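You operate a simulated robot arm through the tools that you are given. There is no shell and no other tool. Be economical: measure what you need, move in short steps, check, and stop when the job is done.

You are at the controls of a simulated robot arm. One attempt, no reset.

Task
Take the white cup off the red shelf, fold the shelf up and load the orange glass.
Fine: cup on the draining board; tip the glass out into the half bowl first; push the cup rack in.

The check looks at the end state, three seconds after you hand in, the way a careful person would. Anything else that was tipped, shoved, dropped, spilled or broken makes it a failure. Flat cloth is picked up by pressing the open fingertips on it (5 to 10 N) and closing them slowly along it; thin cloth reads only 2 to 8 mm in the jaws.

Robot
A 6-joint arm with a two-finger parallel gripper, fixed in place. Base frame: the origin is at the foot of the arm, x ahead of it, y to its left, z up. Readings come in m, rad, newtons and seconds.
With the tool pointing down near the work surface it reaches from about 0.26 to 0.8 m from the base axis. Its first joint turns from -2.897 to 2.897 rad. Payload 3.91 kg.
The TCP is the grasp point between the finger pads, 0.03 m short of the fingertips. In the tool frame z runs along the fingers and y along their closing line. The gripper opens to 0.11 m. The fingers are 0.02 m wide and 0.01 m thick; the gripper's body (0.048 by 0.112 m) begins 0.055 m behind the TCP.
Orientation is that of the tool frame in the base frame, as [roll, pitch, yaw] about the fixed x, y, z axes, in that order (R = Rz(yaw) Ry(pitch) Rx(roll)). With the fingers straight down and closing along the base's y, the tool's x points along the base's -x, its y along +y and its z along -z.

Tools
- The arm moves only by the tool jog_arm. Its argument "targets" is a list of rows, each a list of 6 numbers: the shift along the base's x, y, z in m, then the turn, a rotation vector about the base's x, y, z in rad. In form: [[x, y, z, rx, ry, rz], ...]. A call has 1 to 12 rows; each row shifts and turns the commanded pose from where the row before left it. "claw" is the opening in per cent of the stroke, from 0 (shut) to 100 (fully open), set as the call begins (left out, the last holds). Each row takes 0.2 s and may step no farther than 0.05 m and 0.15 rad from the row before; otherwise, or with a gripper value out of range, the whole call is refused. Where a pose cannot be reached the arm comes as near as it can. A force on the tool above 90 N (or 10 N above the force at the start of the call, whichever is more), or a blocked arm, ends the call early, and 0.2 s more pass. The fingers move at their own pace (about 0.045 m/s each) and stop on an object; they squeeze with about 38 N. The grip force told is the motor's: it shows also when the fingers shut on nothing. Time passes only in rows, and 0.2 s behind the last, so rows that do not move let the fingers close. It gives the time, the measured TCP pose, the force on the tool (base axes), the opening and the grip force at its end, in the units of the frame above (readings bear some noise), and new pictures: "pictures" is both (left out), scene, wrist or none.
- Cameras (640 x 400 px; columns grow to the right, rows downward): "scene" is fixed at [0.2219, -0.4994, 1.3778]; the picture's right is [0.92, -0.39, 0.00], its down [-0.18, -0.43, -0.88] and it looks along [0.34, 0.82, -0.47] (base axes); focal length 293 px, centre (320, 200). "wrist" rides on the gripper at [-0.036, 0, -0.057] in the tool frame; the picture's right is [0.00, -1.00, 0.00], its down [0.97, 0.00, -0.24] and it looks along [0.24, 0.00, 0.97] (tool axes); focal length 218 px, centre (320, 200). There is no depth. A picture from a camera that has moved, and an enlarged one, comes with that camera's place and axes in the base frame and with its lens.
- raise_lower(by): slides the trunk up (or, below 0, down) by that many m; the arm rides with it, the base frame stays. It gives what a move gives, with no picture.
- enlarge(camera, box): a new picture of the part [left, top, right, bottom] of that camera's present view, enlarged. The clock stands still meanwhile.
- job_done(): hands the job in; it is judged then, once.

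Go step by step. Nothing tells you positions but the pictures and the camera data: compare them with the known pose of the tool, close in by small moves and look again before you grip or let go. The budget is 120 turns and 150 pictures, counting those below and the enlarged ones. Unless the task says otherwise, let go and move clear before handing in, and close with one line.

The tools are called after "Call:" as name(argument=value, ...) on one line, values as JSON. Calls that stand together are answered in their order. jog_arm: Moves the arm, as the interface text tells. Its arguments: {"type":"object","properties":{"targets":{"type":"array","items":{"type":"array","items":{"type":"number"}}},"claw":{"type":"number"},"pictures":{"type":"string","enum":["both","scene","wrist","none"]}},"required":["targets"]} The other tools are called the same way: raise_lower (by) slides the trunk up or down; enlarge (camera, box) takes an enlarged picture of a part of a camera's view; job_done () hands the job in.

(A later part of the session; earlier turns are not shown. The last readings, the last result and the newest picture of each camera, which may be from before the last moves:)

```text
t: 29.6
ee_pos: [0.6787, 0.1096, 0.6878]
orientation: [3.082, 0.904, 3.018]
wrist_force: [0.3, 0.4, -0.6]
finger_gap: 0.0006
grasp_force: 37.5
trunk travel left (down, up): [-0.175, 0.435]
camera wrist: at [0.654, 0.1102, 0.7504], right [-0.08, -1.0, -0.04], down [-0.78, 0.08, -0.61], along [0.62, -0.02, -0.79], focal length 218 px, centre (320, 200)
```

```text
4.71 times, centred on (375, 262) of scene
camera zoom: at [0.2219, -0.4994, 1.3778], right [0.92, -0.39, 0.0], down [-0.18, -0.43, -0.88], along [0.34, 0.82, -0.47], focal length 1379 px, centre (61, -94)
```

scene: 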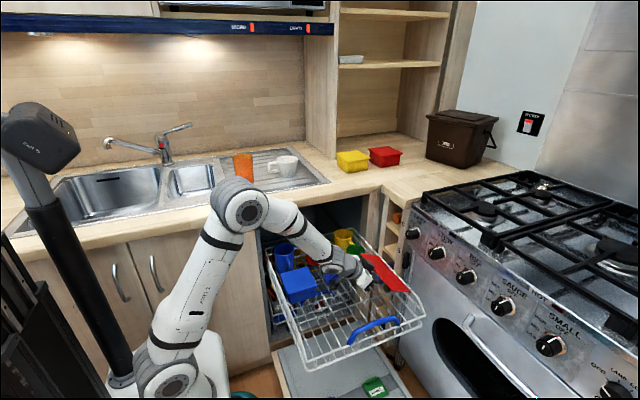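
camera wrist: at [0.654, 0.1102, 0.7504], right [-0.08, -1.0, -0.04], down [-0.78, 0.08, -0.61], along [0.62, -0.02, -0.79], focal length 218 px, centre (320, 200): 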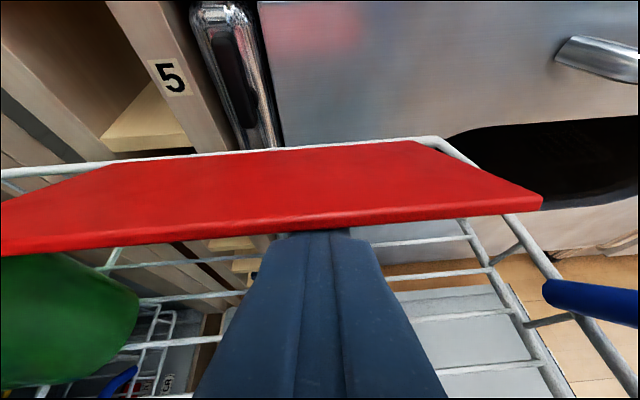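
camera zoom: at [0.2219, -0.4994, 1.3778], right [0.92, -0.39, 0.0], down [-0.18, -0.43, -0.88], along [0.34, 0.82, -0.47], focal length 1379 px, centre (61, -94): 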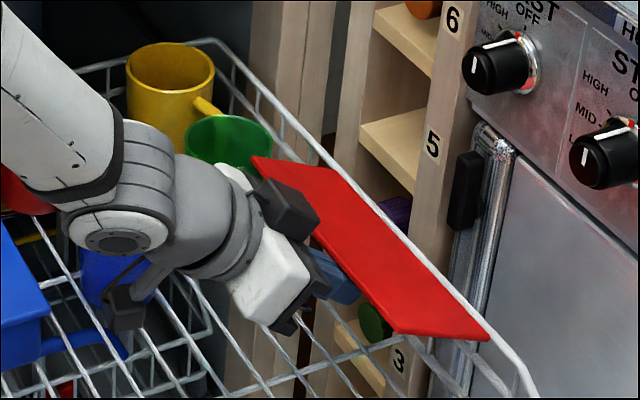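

The shelf is swinging up without resistance; I continue the arc.

Call:
jog_arm(targets=[[0.008, 0, 0.025, 0, 0, 0], [0.016, 0, 0.018, 0, 0, 0], [0.02, 0, 0.011, 0, 0, 0]])

Call:
enlarge(camera="scene", box=[320, 220, 430, 305])

```text
t: 30.4
ee_pos: [0.7217, 0.1091, 0.7426]
orientation: [3.083, 0.902, 3.022]
wrist_force: [0.5, -0.6, 0.0]
finger_gap: 0.0
grasp_force: 38.2
trunk travel left (down, up): [-0.175, 0.435]
camera wrist: at [0.698, 0.1099, 0.8042], right [-0.07, -1.0, -0.04], down [-0.79, 0.08, -0.61], along [0.61, -0.02, -0.79], focal length 218 px, centre (320, 200)
```

scene: 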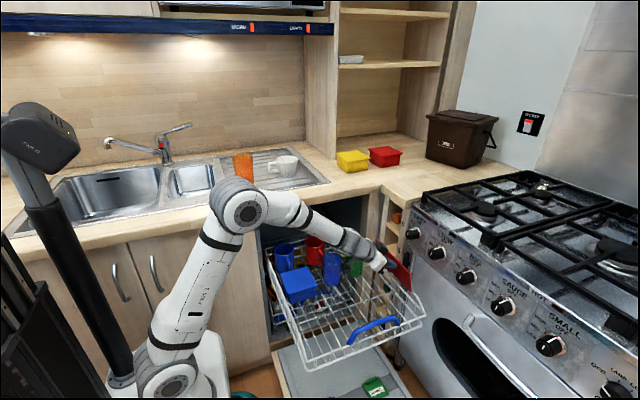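
wrist: 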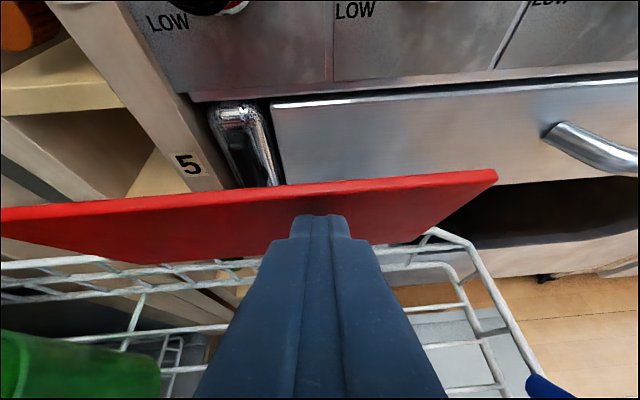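

```text
4.71 times, centred on (375, 262) of scene
camera zoom: at [0.2219, -0.4994, 1.3778], right [0.92, -0.39, 0.0], down [-0.18, -0.43, -0.88], along [0.34, 0.82, -0.47], focal length 1379 px, centre (61, -94)
```

zoom: 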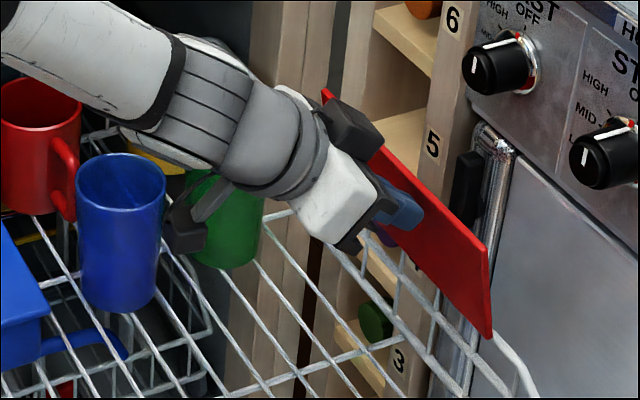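

Call:
jog_arm(targets=[[0.01, 0, 0.002, 0, 0, 0], [0.008, 0, 0, 0, 0, 0], [0.006, 0, 0, 0, 0, 0]])

Call:
enlarge(camera="scene", box=[320, 220, 430, 305])

```text
t: 31.2
ee_pos: [0.74, 0.1095, 0.7444]
orientation: [3.085, 0.899, 3.022]
wrist_force: [-63.4, -0.3, -0.3]
finger_gap: 0.0
grasp_force: 37.4
trunk travel left (down, up): [-0.175, 0.435]
camera wrist: at [0.7159, 0.1102, 0.8066], right [-0.07, -1.0, -0.04], down [-0.79, 0.08, -0.61], along [0.61, -0.02, -0.79], focal length 218 px, centre (320, 200)
```

scene: 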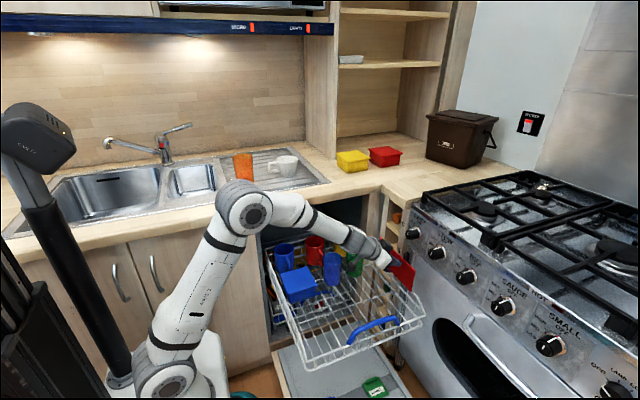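
wrist: 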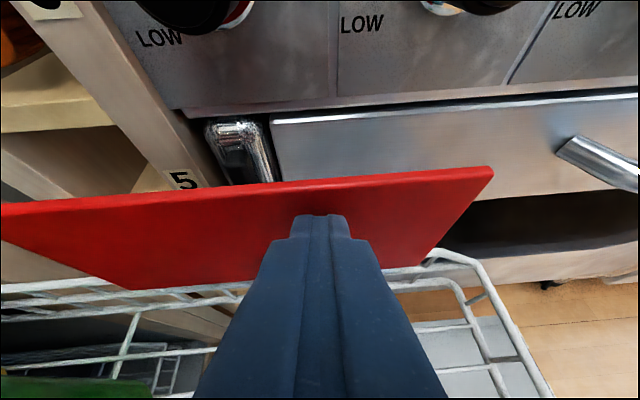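

```text
4.71 times, centred on (375, 262) of scene
camera zoom: at [0.2219, -0.4994, 1.3778], right [0.92, -0.39, 0.0], down [-0.18, -0.43, -0.88], along [0.34, 0.82, -0.47], focal length 1379 px, centre (61, -94)
```

zoom: 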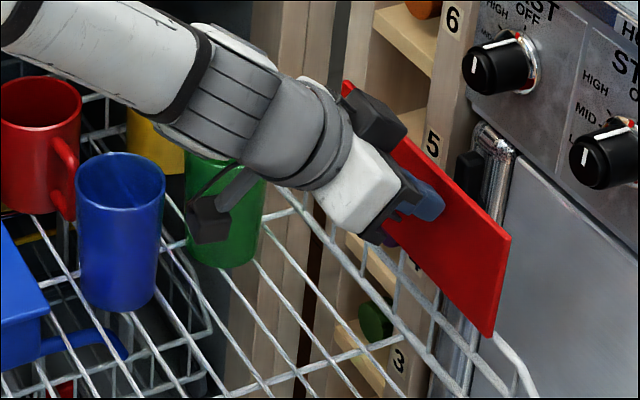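

It has hit its stop (63 N), past vertical. I back off and see whether it stays.

Call:
jog_arm(targets=[[-0.01, 0, 0, 0, 0, 0], [-0.03, 0, 0.01, 0, 0, 0], [-0.04, 0, 0.02, 0, 0, 0], [-0.04, 0, 0.02, 0, 0.1, 0], [0, 0, 0.03, 0, 0.15, 0]])

Call:
enlarge(camera="scene", box=[320, 220, 430, 305])

```text
t: 32.4
ee_pos: [0.6239, 0.1088, 0.8242]
orientation: [3.125, 0.658, 3.05]
wrist_force: [-0.6, 0.7, -0.8]
finger_gap: 0.0002
grasp_force: 37.8
trunk travel left (down, up): [-0.175, 0.435]
camera wrist: at [0.6171, 0.1101, 0.8898], right [-0.08, -1.0, -0.01], down [-0.91, 0.08, -0.4], along [0.4, -0.02, -0.92], focal length 218 px, centre (320, 200)
```

scene: 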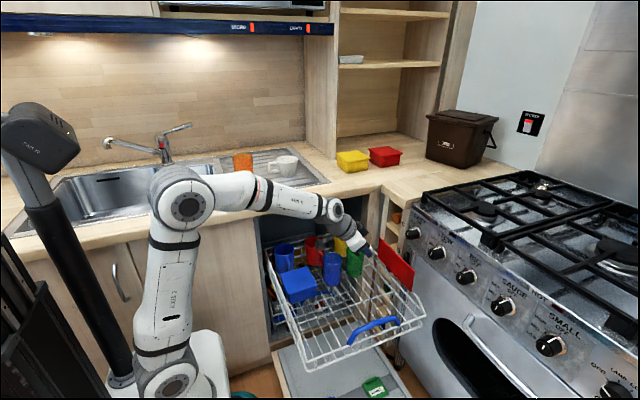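
wrist: 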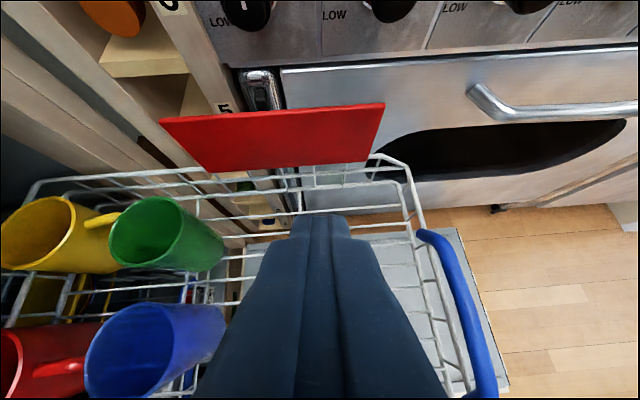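

```text
4.71 times, centred on (375, 262) of scene
camera zoom: at [0.2219, -0.4994, 1.3778], right [0.92, -0.39, 0.0], down [-0.18, -0.43, -0.88], along [0.34, 0.82, -0.47], focal length 1379 px, centre (61, -94)
```

zoom: 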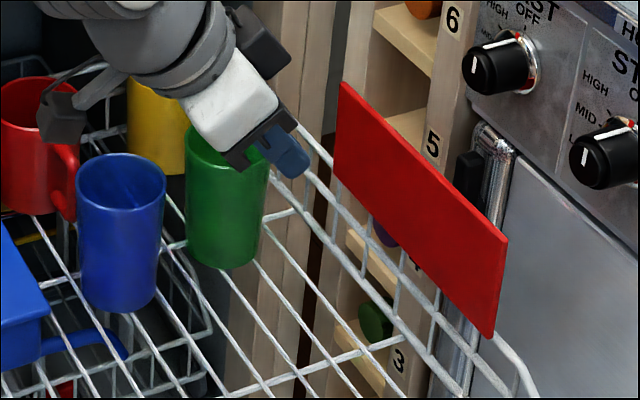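

Shelf stays folded up, all else in place. Next is the glass: I raise the trunk part way, and turn the tool to a nearly horizontal pose pointing at the glass (+y).

Call:
raise_lower(by=0.25)

Call:
jog_arm(targets=[[-0.02, 0, 0.02, 0, -0.14, 0], [-0.02, 0, 0.02, 0, -0.14, 0], [-0.02, 0, 0.02, 0, -0.14, 0], [-0.02, 0, 0.02, 0, -0.14, 0]])

```text
t: 35.0
ee_pos: [0.6252, 0.1091, 1.0739]
orientation: [3.12, 0.655, 3.047]
wrist_force: [-1.2, -0.3, 0.2]
finger_gap: 0.0
grasp_force: 37.7
trunk travel left (down, up): [-0.425, 0.185]
```

```text
t: 36.0
ee_pos: [0.5433, 0.1093, 1.1526]
orientation: [2.978, 1.212, 2.926]
wrist_force: [-0.4, 0.4, 0.3]
finger_gap: 0.0
grasp_force: 37.7
trunk travel left (down, up): [-0.425, 0.185]
camera wrist: at [0.5013, 0.11, 1.2063], right [-0.06, -1.0, -0.06], down [-0.56, 0.08, -0.82], along [0.83, -0.02, -0.56], focal length 218 px, centre (320, 200)
```

scene: 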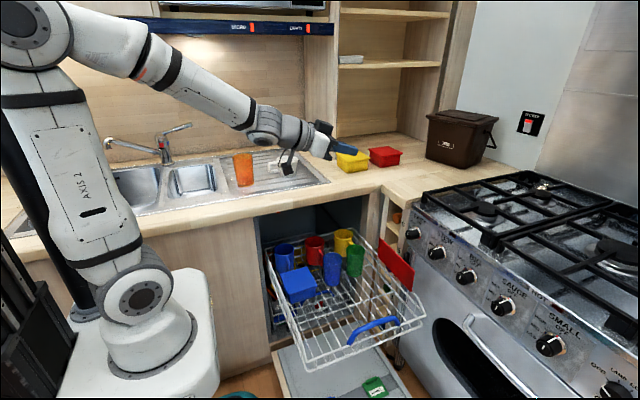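
wrist: 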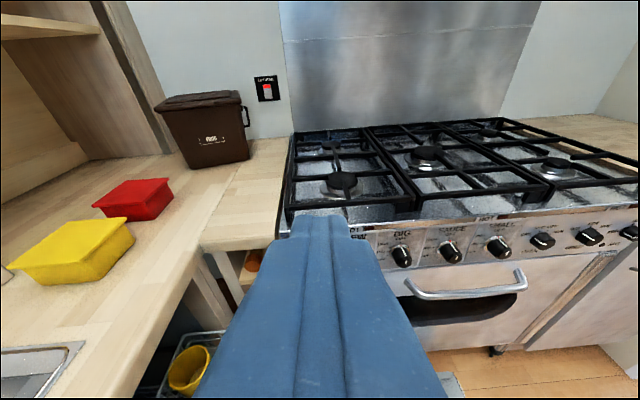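

Call:
jog_arm(targets=[[-0.01, 0.005, 0, -0.06, 0, 0.12], [-0.017, 0.015, 0, 0, 0, 0.145], [-0.017, 0.015, 0, 0, 0, 0.145], [-0.017, 0.015, 0, 0, 0, 0.145], [-0.017, 0.015, 0, 0, 0, 0.145], [-0.017, 0.015, 0, 0, 0, 0.145], [-0.017, 0.015, 0, 0, 0, 0.145], [-0.017, 0.015, 0, 0, 0, 0.145], [-0.017, 0.015, 0, 0, 0, 0.145], [-0.017, 0.015, -0.01, 0, 0, 0.145], [-0.02, 0.015, -0.02, 0, 0, 0.145]], claw=82)

```text
t: 38.4
ee_pos: [0.0705, 0.4576, 1.0559]
orientation: [-3.128, 1.211, -1.674]
wrist_force: [-0.1, 0.4, 0.5]
finger_gap: 0.0901
grasp_force: 0.1
out of reach, approached as far as the arm can: row 3, 4, 5, 6, 7, 8, 9, 10, 11
trunk travel left (down, up): [-0.425, 0.185]
camera wrist: at [0.0644, 0.4176, 1.1085], right [0.99, -0.12, 0.0], down [-0.06, -0.56, -0.83], along [0.1, 0.82, -0.56], focal length 218 px, centre (320, 200)
```

scene: 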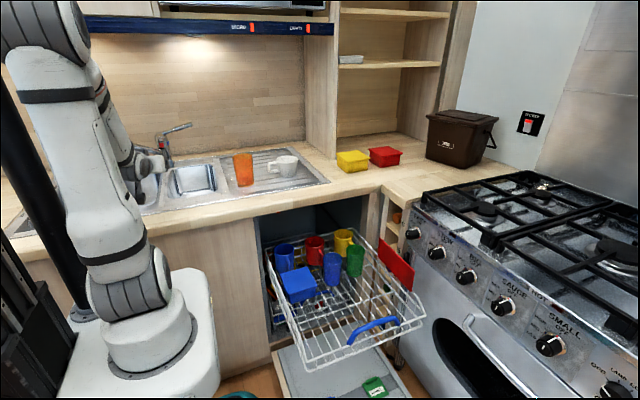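
wrist: 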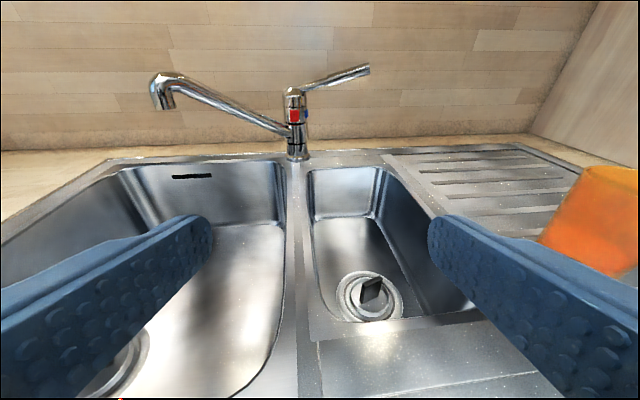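

The arm prefers the tool heading radially. So I'll approach the glass along its own azimuth (~57°): swing to a staging point about 15 cm short of it.

Call:
jog_arm(targets=[[0.04, -0.008, 0, 0, 0, -0.095], [0.04, -0.008, 0, 0, 0, -0.095], [0.04, -0.008, 0, 0, 0, -0.095], [0.04, -0.008, 0, 0, 0, -0.095], [0.041, -0.007, 0, 0, 0, -0.095]])

```text
t: 39.6
ee_pos: [0.2728, 0.4203, 1.0581]
orientation: [-3.126, 1.212, -2.151]
wrist_force: [1.3, -1.0, -0.4]
finger_gap: 0.0899
grasp_force: 0.1
out of reach, approached as far as the arm can: row 2
trunk travel left (down, up): [-0.425, 0.185]
camera wrist: at [0.2499, 0.3881, 1.1102], right [0.83, -0.56, 0.01], down [-0.31, -0.47, -0.82], along [0.46, 0.68, -0.57], focal length 218 px, centre (320, 200)
```

scene: 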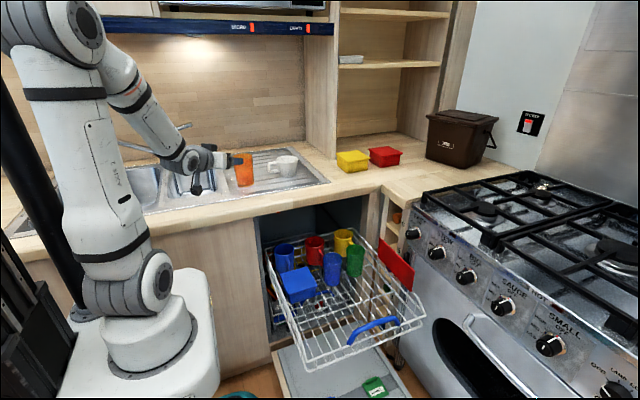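
wrist: 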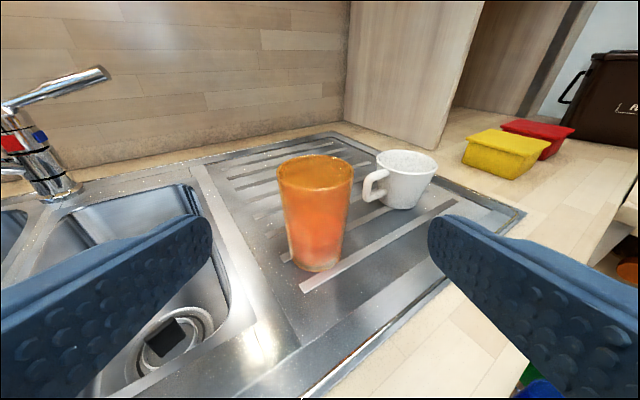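

Excellent view of glass, cup and half bowl. A pod hangs under the wrist, so I'll tilt a little more downward (30°) and grip the glass in its upper half; first adjust tilt and height, then close in part way.

Call:
jog_arm(targets=[[0, 0, -0.02, -0.067, 0.044, 0], [0, 0, -0.025, -0.067, 0.044, 0], [0.008, 0.012, -0.025, 0, 0, 0], [0.016, 0.025, 0, 0, 0, 0], [0.016, 0.025, 0, 0, 0, 0]])

Call:
enlarge(camera="scene", box=[130, 110, 330, 240])

```text
t: 40.8
ee_pos: [0.3133, 0.4844, 0.9886]
orientation: [-3.127, 1.051, -2.148]
wrist_force: [0.0, -0.5, 0.1]
finger_gap: 0.09
grasp_force: 0.1
trunk travel left (down, up): [-0.425, 0.185]
camera wrist: at [0.2945, 0.4585, 1.0461], right [0.83, -0.56, 0.01], down [-0.38, -0.58, -0.72], along [0.41, 0.6, -0.69], focal length 218 px, centre (320, 200)
```

scene: 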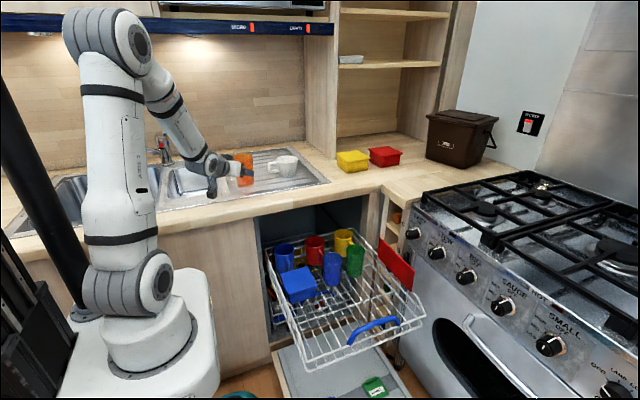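
wrist: 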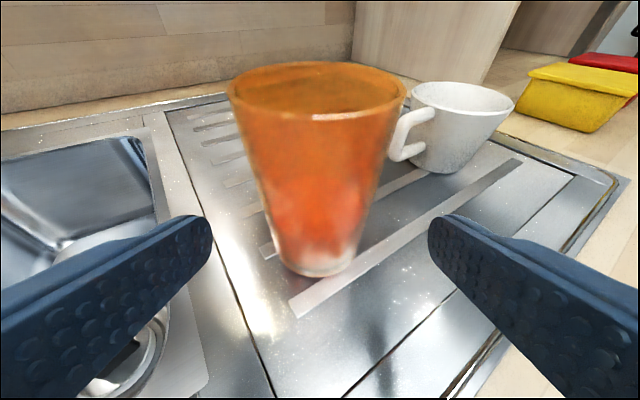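

```text
3.08 times, centred on (230, 175) of scene
camera zoom: at [0.2219, -0.4994, 1.3778], right [0.92, -0.39, 0.0], down [-0.18, -0.43, -0.88], along [0.34, 0.82, -0.47], focal length 902 px, centre (597, 277)
```

zoom: 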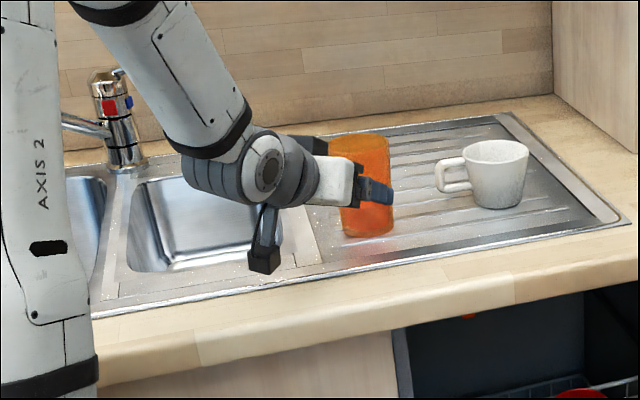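

Call:
jog_arm(targets=[[0.013, 0.02, 0, 0, 0, 0], [0.013, 0.02, 0, 0, 0, 0]])

Call:
enlarge(camera="scene", box=[180, 130, 320, 215])

```text
t: 41.4
ee_pos: [0.3403, 0.5235, 0.9868]
orientation: [-3.125, 1.051, -2.149]
wrist_force: [-0.2, -0.4, -0.3]
finger_gap: 0.0902
grasp_force: 0.0
trunk travel left (down, up): [-0.425, 0.185]
camera wrist: at [0.3212, 0.4988, 1.0458], right [0.83, -0.56, 0.01], down [-0.38, -0.58, -0.72], along [0.41, 0.6, -0.69], focal length 218 px, centre (320, 200)
```

scene: 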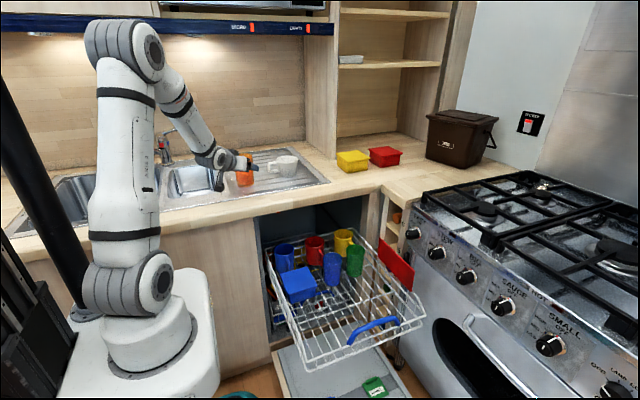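
wrist: 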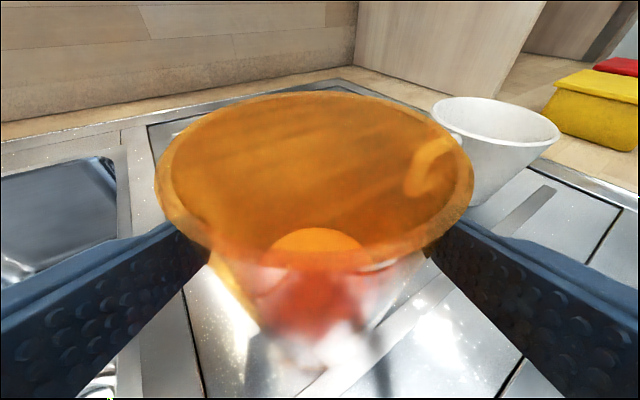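

```text
4.57 times, centred on (250, 172) of scene
camera zoom: at [0.2219, -0.4994, 1.3778], right [0.92, -0.39, 0.0], down [-0.18, -0.43, -0.88], along [0.34, 0.82, -0.47], focal length 1340 px, centre (640, 326)
```

zoom: 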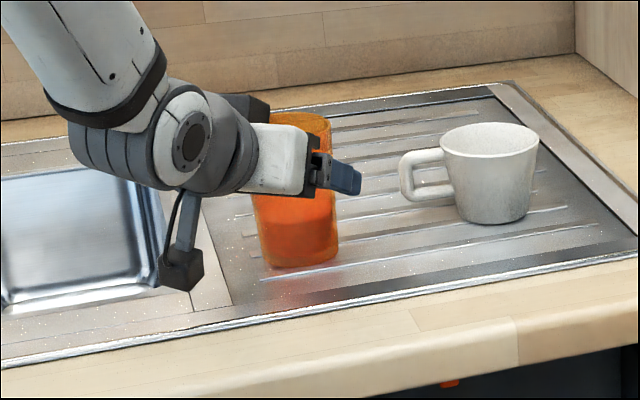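

Glass axis is (0.341, 0.531); I nudge 5 mm forward and close.

Call:
jog_arm(targets=[[0.002, 0.006, 0, 0, 0, 0]], pictures="none")

Call:
jog_arm(targets=[[0, 0, 0, 0, 0, 0], [0, 0, 0, 0, 0, 0], [0, 0, 0, 0, 0, 0]], claw=0)

```text
t: 41.8
ee_pos: [0.3414, 0.5286, 0.9886]
orientation: [-3.127, 1.05, -2.149]
wrist_force: [0.1, 0.5, -0.4]
finger_gap: 0.0904
grasp_force: 0.1
trunk travel left (down, up): [-0.425, 0.185]
```

```text
t: 42.6
ee_pos: [0.3424, 0.5287, 0.988]
orientation: [-3.127, 1.051, -2.148]
wrist_force: [0.3, 1.1, 0.2]
finger_gap: 0.0698
grasp_force: 38.0
trunk travel left (down, up): [-0.425, 0.185]
camera wrist: at [0.3224, 0.5044, 1.0463], right [0.83, -0.56, 0.01], down [-0.38, -0.58, -0.72], along [0.41, 0.6, -0.69], focal length 218 px, centre (320, 200)
```

scene: 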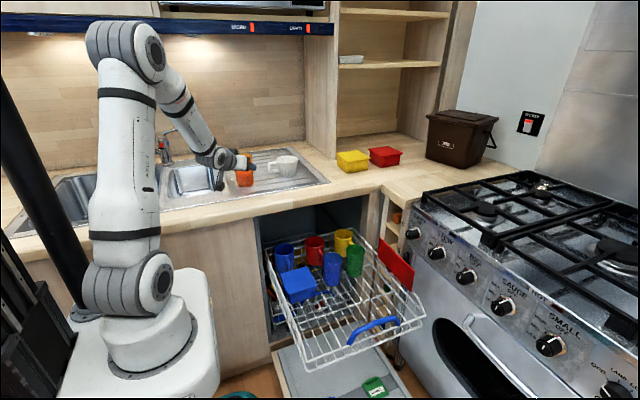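
wrist: 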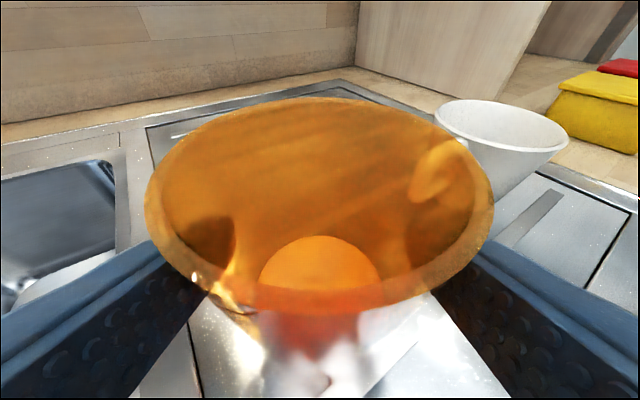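

Firm grip at 7.0 cm. Lift gently and carry it level over the half bowl (centre ≈(0.16, 0.665)).

Call:
jog_arm(targets=[[0, 0, 0.01, 0, 0, 0], [0, 0, 0.02, 0, 0, 0], [0, 0, 0.025, 0, 0, 0], [0, 0, 0.025, 0, 0, 0]], pictures="none")

Call:
jog_arm(targets=[[-0.01, 0.008, 0, 0, 0, 0.02], [-0.02, 0.0165, 0, 0, 0, 0.038], [-0.02, 0.0165, 0, 0, 0, 0.038], [-0.02, 0.0165, 0, 0, 0, 0.038], [-0.02, 0.0165, 0, 0, 0, 0.038], [-0.02, 0.0165, 0, 0, 0, 0.038], [-0.02, 0.0165, 0, 0, 0, 0.038], [-0.017, 0.0165, 0, 0, 0, 0.038], [-0.01, 0.008, 0, 0, 0, 0.021]])

Call:
enlarge(camera="scene", box=[130, 110, 330, 240])

```text
t: 43.6
ee_pos: [0.3418, 0.53, 1.0678]
orientation: [-3.127, 1.053, -2.15]
wrist_force: [0.3, 0.2, -2.8]
finger_gap: 0.0698
grasp_force: 37.3
trunk travel left (down, up): [-0.425, 0.185]
```

```text
t: 45.6
ee_pos: [0.1842, 0.6616, 1.0667]
orientation: [-3.126, 1.05, -1.84]
wrist_force: [-1.1, -0.1, -2.8]
finger_gap: 0.0702
grasp_force: 38.2
trunk travel left (down, up): [-0.425, 0.185]
camera wrist: at [0.1734, 0.6327, 1.1257], right [0.96, -0.28, 0.01], down [-0.19, -0.66, -0.72], along [0.21, 0.69, -0.69], focal length 218 px, centre (320, 200)
```

scene: 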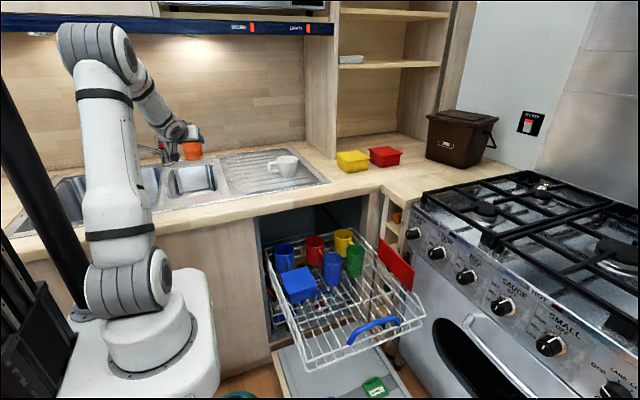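
wrist: 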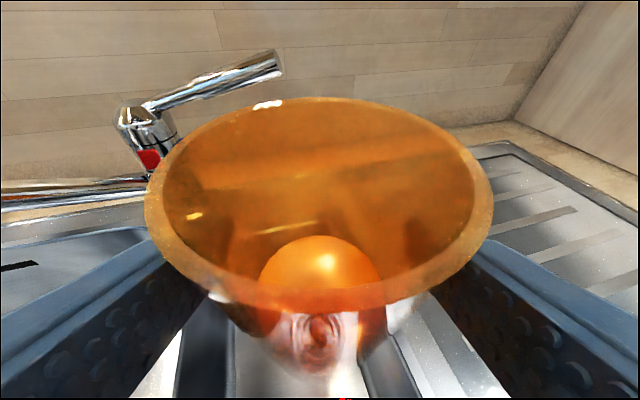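

```text
3.08 times, centred on (230, 175) of scene
camera zoom: at [0.2219, -0.4994, 1.3778], right [0.92, -0.39, 0.0], down [-0.18, -0.43, -0.88], along [0.34, 0.82, -0.47], focal length 902 px, centre (597, 277)
```

zoom: 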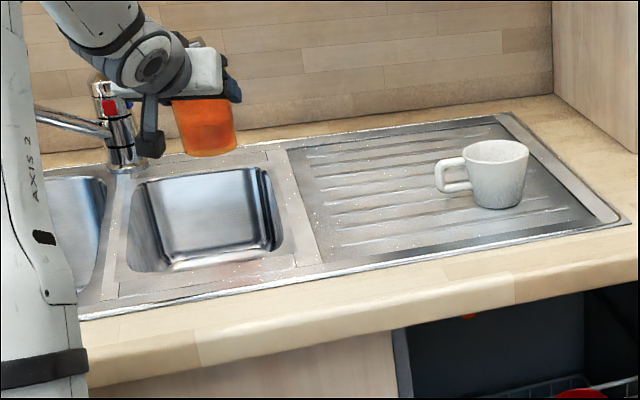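

Glass is over the half bowl. I roll it about the tool axis with the mouth turning left, starting with ~40°.

Call:
jog_arm(targets=[[0, 0, 0, -0.0323, -0.117, 0.0697], [0, 0, 0, -0.0323, -0.117, 0.0697], [0, 0, 0, -0.0323, -0.117, 0.0697], [0, 0, 0, -0.0323, -0.117, 0.0697], [0, 0, 0, -0.0323, -0.117, 0.0697]])

Call:
enlarge(camera="scene", box=[130, 100, 270, 210])

```text
t: 46.8
ee_pos: [0.1849, 0.6618, 1.0684]
orientation: [-2.281, 0.726, -0.802]
wrist_force: [-0.6, 0.1, -3.2]
finger_gap: 0.0697
grasp_force: 37.8
trunk travel left (down, up): [-0.425, 0.185]
camera wrist: at [0.1507, 0.6341, 1.1179], right [0.82, 0.09, 0.57], down [0.45, -0.72, -0.53], along [0.36, 0.68, -0.63], focal length 218 px, centre (320, 200)
```

scene: 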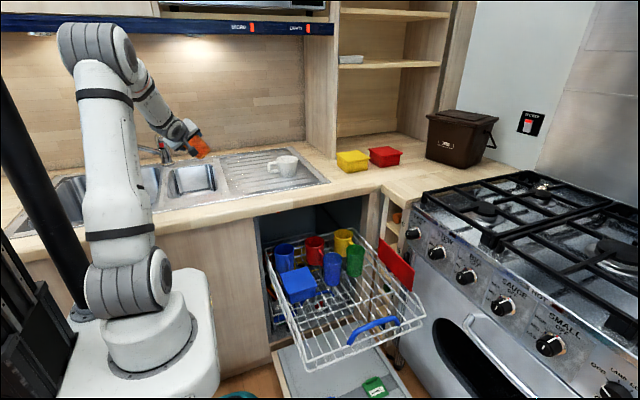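
wrist: 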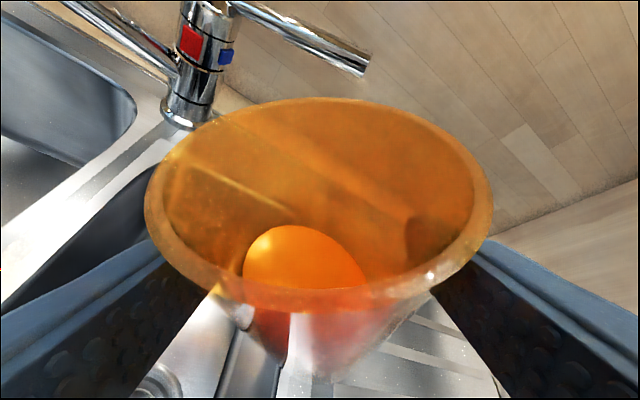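

```text
3.64 times, centred on (200, 155) of scene
camera zoom: at [0.2219, -0.4994, 1.3778], right [0.92, -0.39, 0.0], down [-0.18, -0.43, -0.88], along [0.34, 0.82, -0.47], focal length 1066 px, centre (756, 364)
```

zoom: 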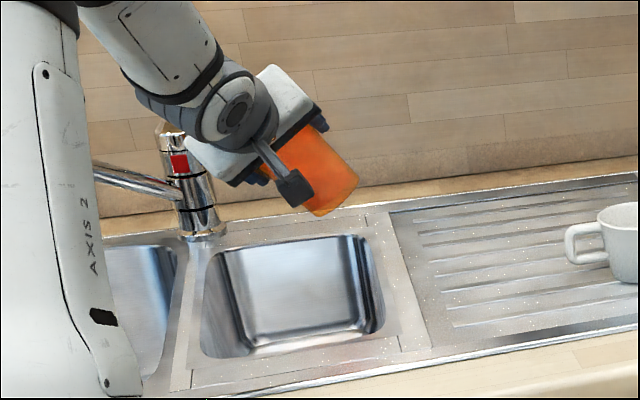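

Call:
jog_arm(targets=[[0, 0, 0, -0.0231, -0.0836, 0.0498], [0, 0, 0, -0.0231, -0.0836, 0.0498], [0, 0, 0, -0.0231, -0.0836, 0.0498], [0, 0, 0, -0.0231, -0.0836, 0.0498], [0, 0, 0, -0.0231, -0.0836, 0.0498]])

Call:
enlarge(camera="scene", box=[130, 100, 270, 210])

```text
t: 48.0
ee_pos: [0.1828, 0.66, 1.0688]
orientation: [-2.106, 0.322, -0.458]
wrist_force: [-0.6, 0.8, -2.9]
finger_gap: 0.0702
grasp_force: 37.9
trunk travel left (down, up): [-0.425, 0.185]
camera wrist: at [0.1391, 0.6297, 1.1051], right [0.47, 0.34, 0.82], down [0.77, -0.61, -0.19], along [0.43, 0.72, -0.55], focal length 218 px, centre (320, 200)
```

scene: 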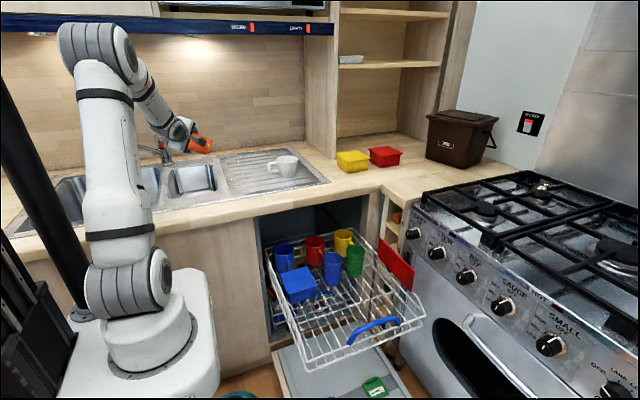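
wrist: 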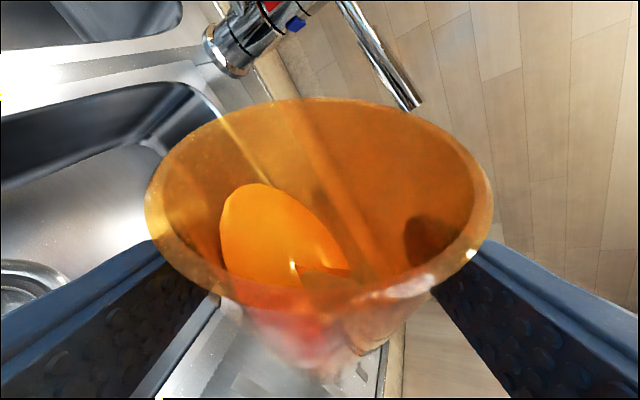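

```text
3.64 times, centred on (200, 155) of scene
camera zoom: at [0.2219, -0.4994, 1.3778], right [0.92, -0.39, 0.0], down [-0.18, -0.43, -0.88], along [0.34, 0.82, -0.47], focal length 1066 px, centre (756, 364)
```

zoom: 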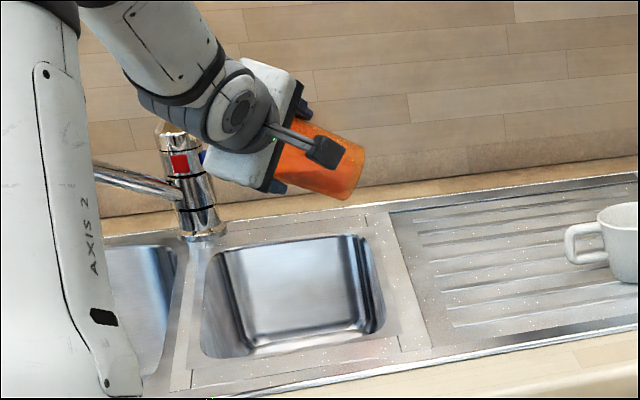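

Call:
jog_arm(targets=[[0.01, 0, -0.02, 0, 0, 0], [0.01, 0, -0.025, 0, 0, 0], [0, 0, 0, -0.0185, -0.0669, 0.0398], [0, 0, 0, -0.0185, -0.0669, 0.0398], [0, 0, 0, -0.0185, -0.0669, 0.0398], [0, 0, 0, -0.0185, -0.0669, 0.0398], [0, 0, 0, 0, 0, 0]])

Call:
enlarge(camera="scene", box=[130, 100, 270, 210])

```text
t: 49.6
ee_pos: [0.203, 0.6609, 1.0225]
orientation: [-2.077, 0.043, -0.297]
wrist_force: [-0.8, 0.1, -2.3]
finger_gap: 0.0698
grasp_force: 37.9
trunk travel left (down, up): [-0.425, 0.185]
camera wrist: at [0.1546, 0.6252, 1.0508], right [0.18, 0.45, 0.87], down [0.87, -0.49, 0.07], along [0.46, 0.75, -0.48], focal length 218 px, centre (320, 200)
```

scene: 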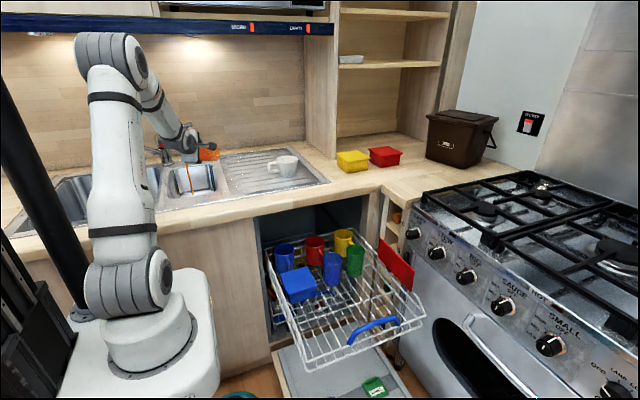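
wrist: 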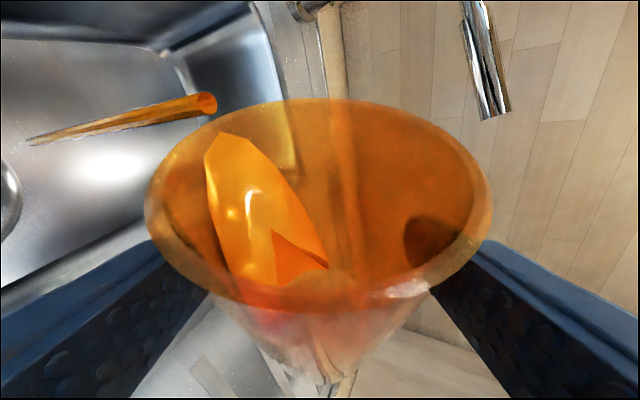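

```text
3.64 times, centred on (200, 155) of scene
camera zoom: at [0.2219, -0.4994, 1.3778], right [0.92, -0.39, 0.0], down [-0.18, -0.43, -0.88], along [0.34, 0.82, -0.47], focal length 1066 px, centre (756, 364)
```

zoom: 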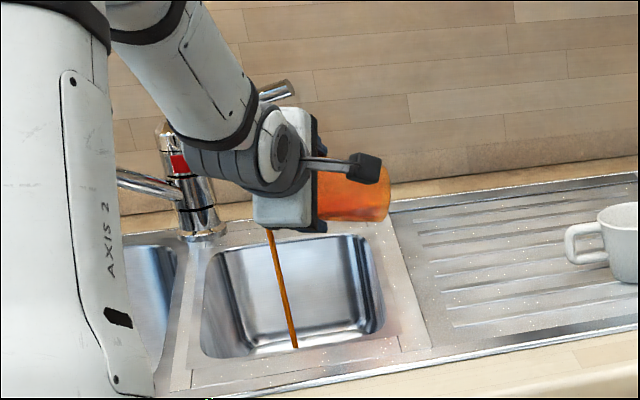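

It pours into the half bowl. I keep rolling slowly.

Call:
jog_arm(targets=[[0, 0, 0, -0.0139, -0.0502, 0.0299], [0, 0, 0, -0.0139, -0.0502, 0.0299], [0, 0, 0, -0.0139, -0.0502, 0.0299], [0, 0, 0, -0.0139, -0.0502, 0.0299], [0, 0, 0, -0.0139, -0.0502, 0.0299], [0, 0, 0, -0.0139, -0.0502, 0.0299], [0, 0, 0, -0.0139, -0.0502, 0.0299], [0, 0, 0, -0.0139, -0.0502, 0.0299]])

```text
t: 51.4
ee_pos: [0.2031, 0.6609, 1.0225]
orientation: [-2.123, -0.371, -0.051]
wrist_force: [-0.6, 0.1, -1.6]
finger_gap: 0.0699
grasp_force: 38.1
trunk travel left (down, up): [-0.425, 0.185]
camera wrist: at [0.1552, 0.6168, 1.0367], right [-0.28, 0.54, 0.79], down [0.85, -0.25, 0.47], along [0.45, 0.81, -0.39], focal length 218 px, centre (320, 200)
```

scene: 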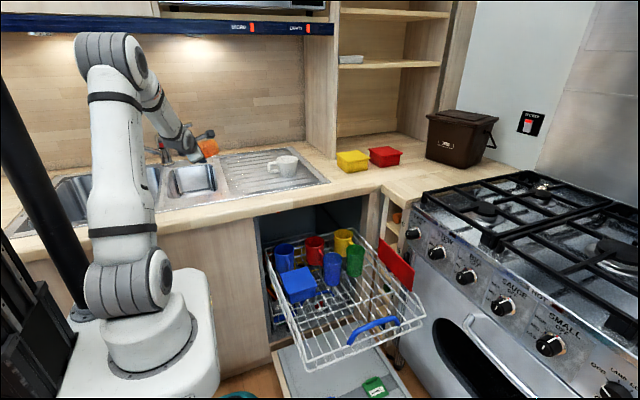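
wrist: 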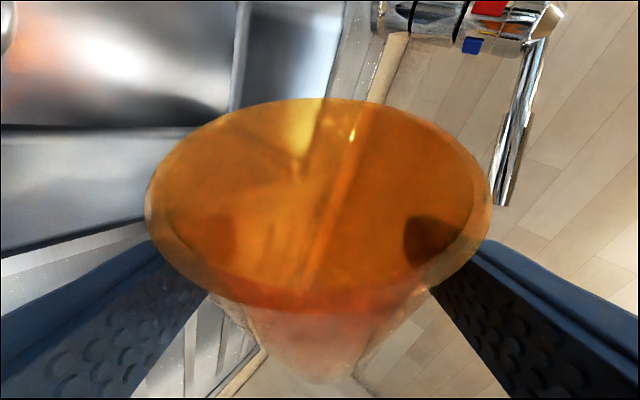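

Nearly empty; I turn further to ~150° and wait for the last drops.

Call:
jog_arm(targets=[[0, 0, 0, -0.0277, -0.1003, 0.0598], [0, 0, 0, -0.0277, -0.1003, 0.0598], [0, 0, 0, -0.0277, -0.1003, 0.0598], [0, 0, 0, -0.0277, -0.1003, 0.0598], [0, 0, 0, -0.0277, -0.1003, 0.0598], [0, 0, 0, 0, 0, 0], [0, 0, 0, 0, 0, 0], [0, 0, 0, 0, 0, 0], [0, 0, 0, 0, 0, 0], [0, 0, 0, 0, 0, 0]])

Call:
enlarge(camera="scene", box=[130, 100, 270, 210])

```text
t: 53.6
ee_pos: [0.2021, 0.6623, 1.0244]
orientation: [-2.406, -0.837, 0.42]
wrist_force: [0.5, 0.1, -2.2]
finger_gap: 0.0695
grasp_force: 37.9
trunk travel left (down, up): [-0.425, 0.185]
camera wrist: at [0.1656, 0.6059, 1.0239], right [-0.76, 0.47, 0.45], down [0.54, 0.06, 0.84], along [0.37, 0.88, -0.3], focal length 218 px, centre (320, 200)
```

scene: 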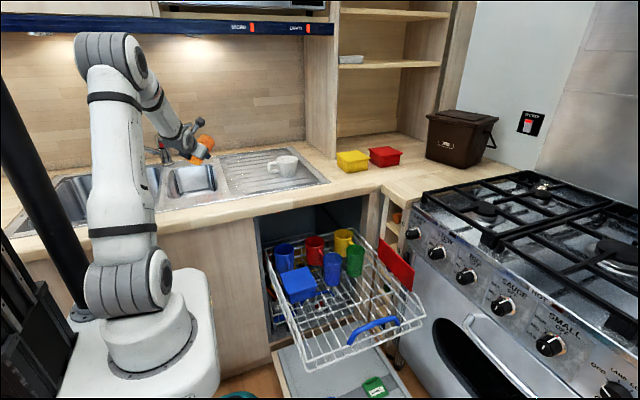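
wrist: 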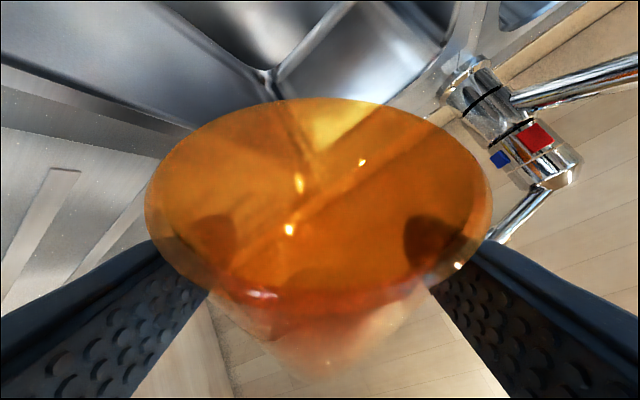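

```text
3.64 times, centred on (200, 155) of scene
camera zoom: at [0.2219, -0.4994, 1.3778], right [0.92, -0.39, 0.0], down [-0.18, -0.43, -0.88], along [0.34, 0.82, -0.47], focal length 1066 px, centre (756, 364)
```

zoom: 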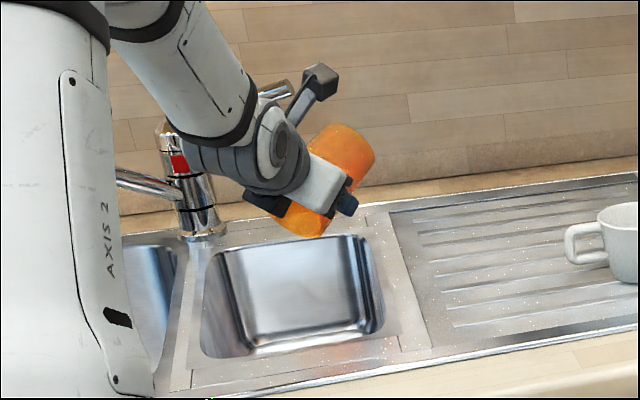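

The glass is empty and nothing was spilt. I rise slightly and roll it back upright.

Call:
jog_arm(targets=[[0, 0, 0, 0.0334, 0.1207, -0.0719], [0, 0, 0, 0.0334, 0.1207, -0.0719], [0, 0, 0, 0.0334, 0.1207, -0.0719], [0, 0, 0, 0.0334, 0.1207, -0.0719], [0, 0, 0, 0.0334, 0.1207, -0.0719], [0, 0, 0, 0.0334, 0.1207, -0.0719], [0, 0, 0.01, 0.0334, 0.1207, -0.0719], [0, 0, 0.02, 0.0334, 0.1207, -0.0719], [0, 0, 0.02, 0.0334, 0.1207, -0.0719], [0, 0, 0.02, 0.0334, 0.1207, -0.0719], [0, 0, 0.02, 0.0334, 0.1207, -0.0719]], pictures="none")

Call:
jog_arm(targets=[[0, 0, 0, 0.0334, 0.1207, -0.0719], [0, 0, 0, 0.0334, 0.1207, -0.0719], [0, 0, 0, 0.0334, 0.1207, -0.0719], [0, 0, 0, 0.0334, 0.1207, -0.0719], [0, 0, 0, 0.0334, 0.1207, -0.0719], [0, 0, 0, 0.0334, 0.1207, -0.0719], [0, 0, 0, 0.0334, 0.1207, -0.0719]])

Call:
enlarge(camera="scene", box=[130, 100, 330, 230])

```text
t: 56.0
ee_pos: [0.2042, 0.6619, 1.1132]
orientation: [-2.15, 0.479, -0.568]
wrist_force: [-0.1, -0.8, -2.1]
finger_gap: 0.0694
grasp_force: 38.3
trunk travel left (down, up): [-0.425, 0.185]
```

```text
t: 57.6
ee_pos: [0.2046, 0.6615, 1.1128]
orientation: [-3.128, 1.05, -1.843]
wrist_force: [0.4, 0.6, -1.3]
finger_gap: 0.0692
grasp_force: 37.9
trunk travel left (down, up): [-0.425, 0.185]
camera wrist: at [0.1936, 0.6326, 1.1707], right [0.96, -0.28, 0.01], down [-0.19, -0.66, -0.72], along [0.21, 0.69, -0.69], focal length 218 px, centre (320, 200)
```

scene: 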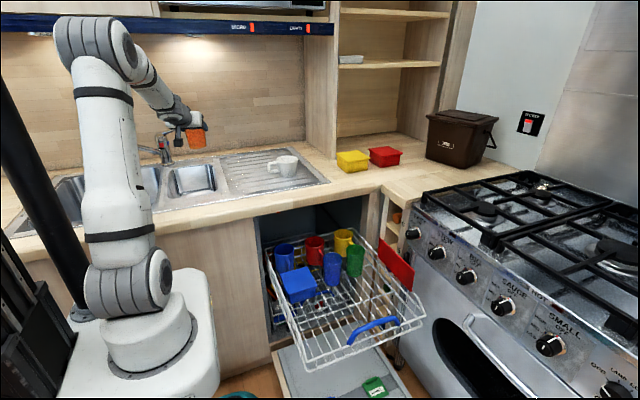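
wrist: 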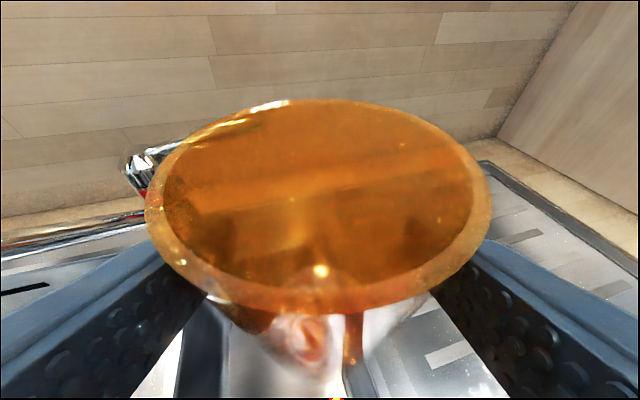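

```text
3.08 times, centred on (230, 165) of scene
camera zoom: at [0.2219, -0.4994, 1.3778], right [0.92, -0.39, 0.0], down [-0.18, -0.43, -0.88], along [0.34, 0.82, -0.47], focal length 902 px, centre (597, 308)
```

zoom: 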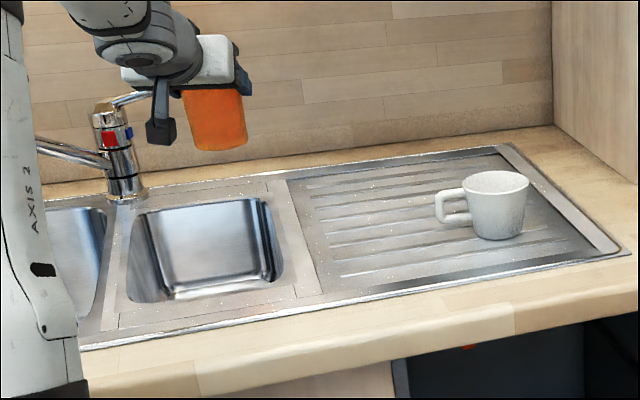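

Empty and upright. Now I swing it along an arc to above the rack.

Call:
jog_arm(targets=[[0.0427, -0.0205, 0, 0, 0, -0.07], [0.0413, -0.0231, 0, 0, 0, -0.07], [0.0392, -0.0255, 0, 0, 0, -0.07], [0.0371, -0.0281, 0, 0, 0, -0.07], [0.0348, -0.0303, 0, 0, 0, -0.07], [0.0322, -0.0323, 0, 0, 0, -0.07], [0.0298, -0.0343, 0, 0, 0, -0.07], [0.0272, -0.036, 0, 0, 0, -0.07]], pictures="none")

Call:
jog_arm(targets=[[0.0244, -0.0375, 0, 0, 0, -0.07], [0.0216, -0.0389, 0, 0, 0, -0.07], [0.0187, -0.0399, 0, 0, 0, -0.07], [0.0158, -0.0408, 0, 0, 0, -0.07], [0.0128, -0.0414, 0, 0, 0, -0.07], [0.0098, -0.0419, 0, 0, 0, -0.07], [0.0068, -0.0422, 0, 0, 0, -0.07], [0.0038, -0.0423, 0, 0, 0, -0.07]])

```text
t: 59.4
ee_pos: [0.4891, 0.4288, 1.1119]
orientation: [-3.127, 1.052, -2.405]
wrist_force: [0.1, 0.0, -1.8]
finger_gap: 0.0695
grasp_force: 37.6
trunk travel left (down, up): [-0.425, 0.185]
```

```text
t: 61.2
ee_pos: [0.6032, 0.1049, 1.1124]
orientation: [-3.127, 1.05, -2.963]
wrist_force: [-0.7, 0.7, -2.4]
finger_gap: 0.0694
grasp_force: 38.0
trunk travel left (down, up): [-0.425, 0.185]
camera wrist: at [0.57, 0.1016, 1.1703], right [0.17, -0.99, 0.01], down [-0.68, -0.12, -0.72], along [0.71, 0.12, -0.69], focal length 218 px, centre (320, 200)
```

scene: 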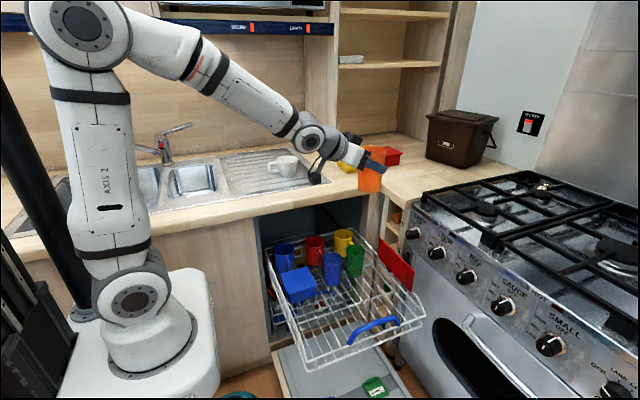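
wrist: 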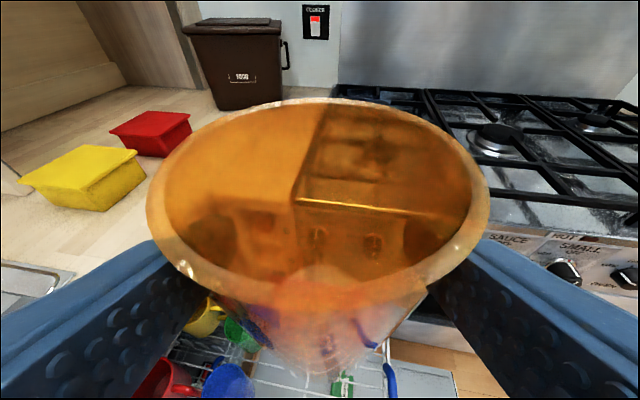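

Call:
raise_lower(by=-0.3)

Call:
jog_arm(targets=[[0.03, 0.005, 0, 0, 0, 0], [0.035, 0.005, 0, 0, 0, 0], [0.035, 0.005, 0, 0, 0, 0], [0, 0, -0.03, 0, 0, 0]])

Call:
enlarge(camera="scene", box=[290, 200, 440, 310])

```text
t: 64.2
ee_pos: [0.6032, 0.1051, 0.8125]
orientation: [-3.127, 1.052, -2.963]
wrist_force: [0.0, -0.2, -2.2]
finger_gap: 0.0694
grasp_force: 38.2
trunk travel left (down, up): [-0.125, 0.485]
```

```text
t: 65.2
ee_pos: [0.7028, 0.1217, 0.7832]
orientation: [-3.124, 1.051, -2.962]
wrist_force: [-0.6, -0.2, -2.7]
finger_gap: 0.0692
grasp_force: 37.9
trunk travel left (down, up): [-0.125, 0.485]
camera wrist: at [0.6707, 0.1178, 0.8407], right [0.16, -0.99, 0.01], down [-0.68, -0.12, -0.72], along [0.71, 0.11, -0.69], focal length 218 px, centre (320, 200)
```

scene: 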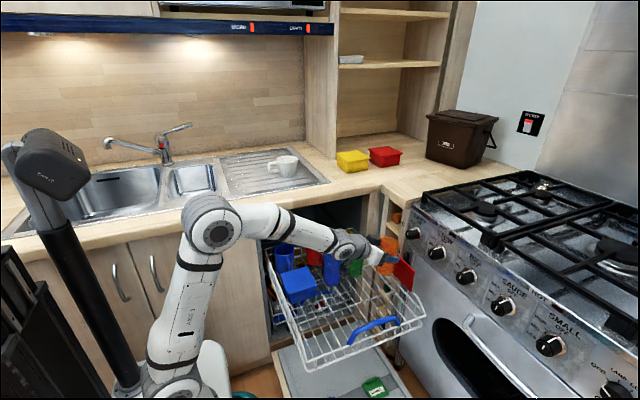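
wrist: 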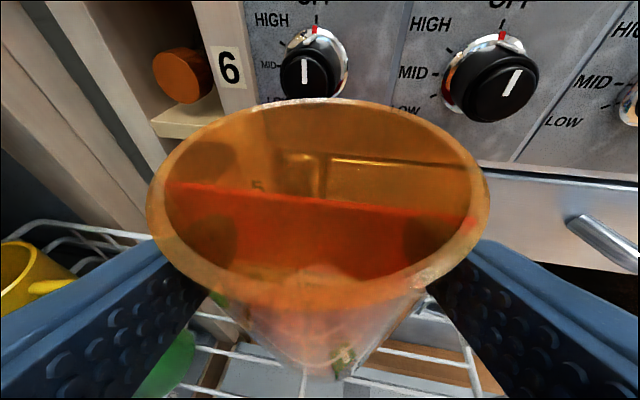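

```text
3.64 times, centred on (365, 255) of scene
camera zoom: at [0.2219, -0.4994, 1.3778], right [0.92, -0.39, 0.0], down [-0.18, -0.43, -0.88], along [0.34, 0.82, -0.47], focal length 1066 px, centre (156, 0)
```

zoom: 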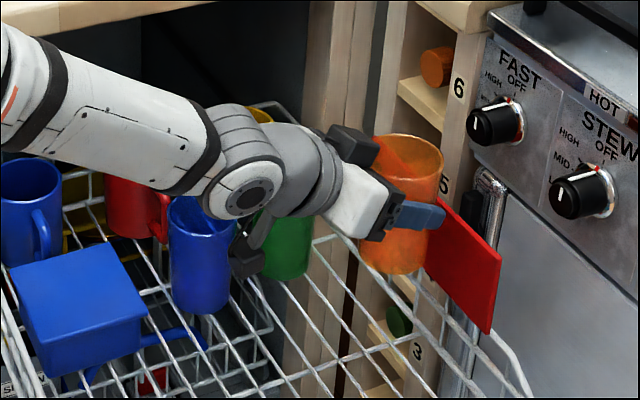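

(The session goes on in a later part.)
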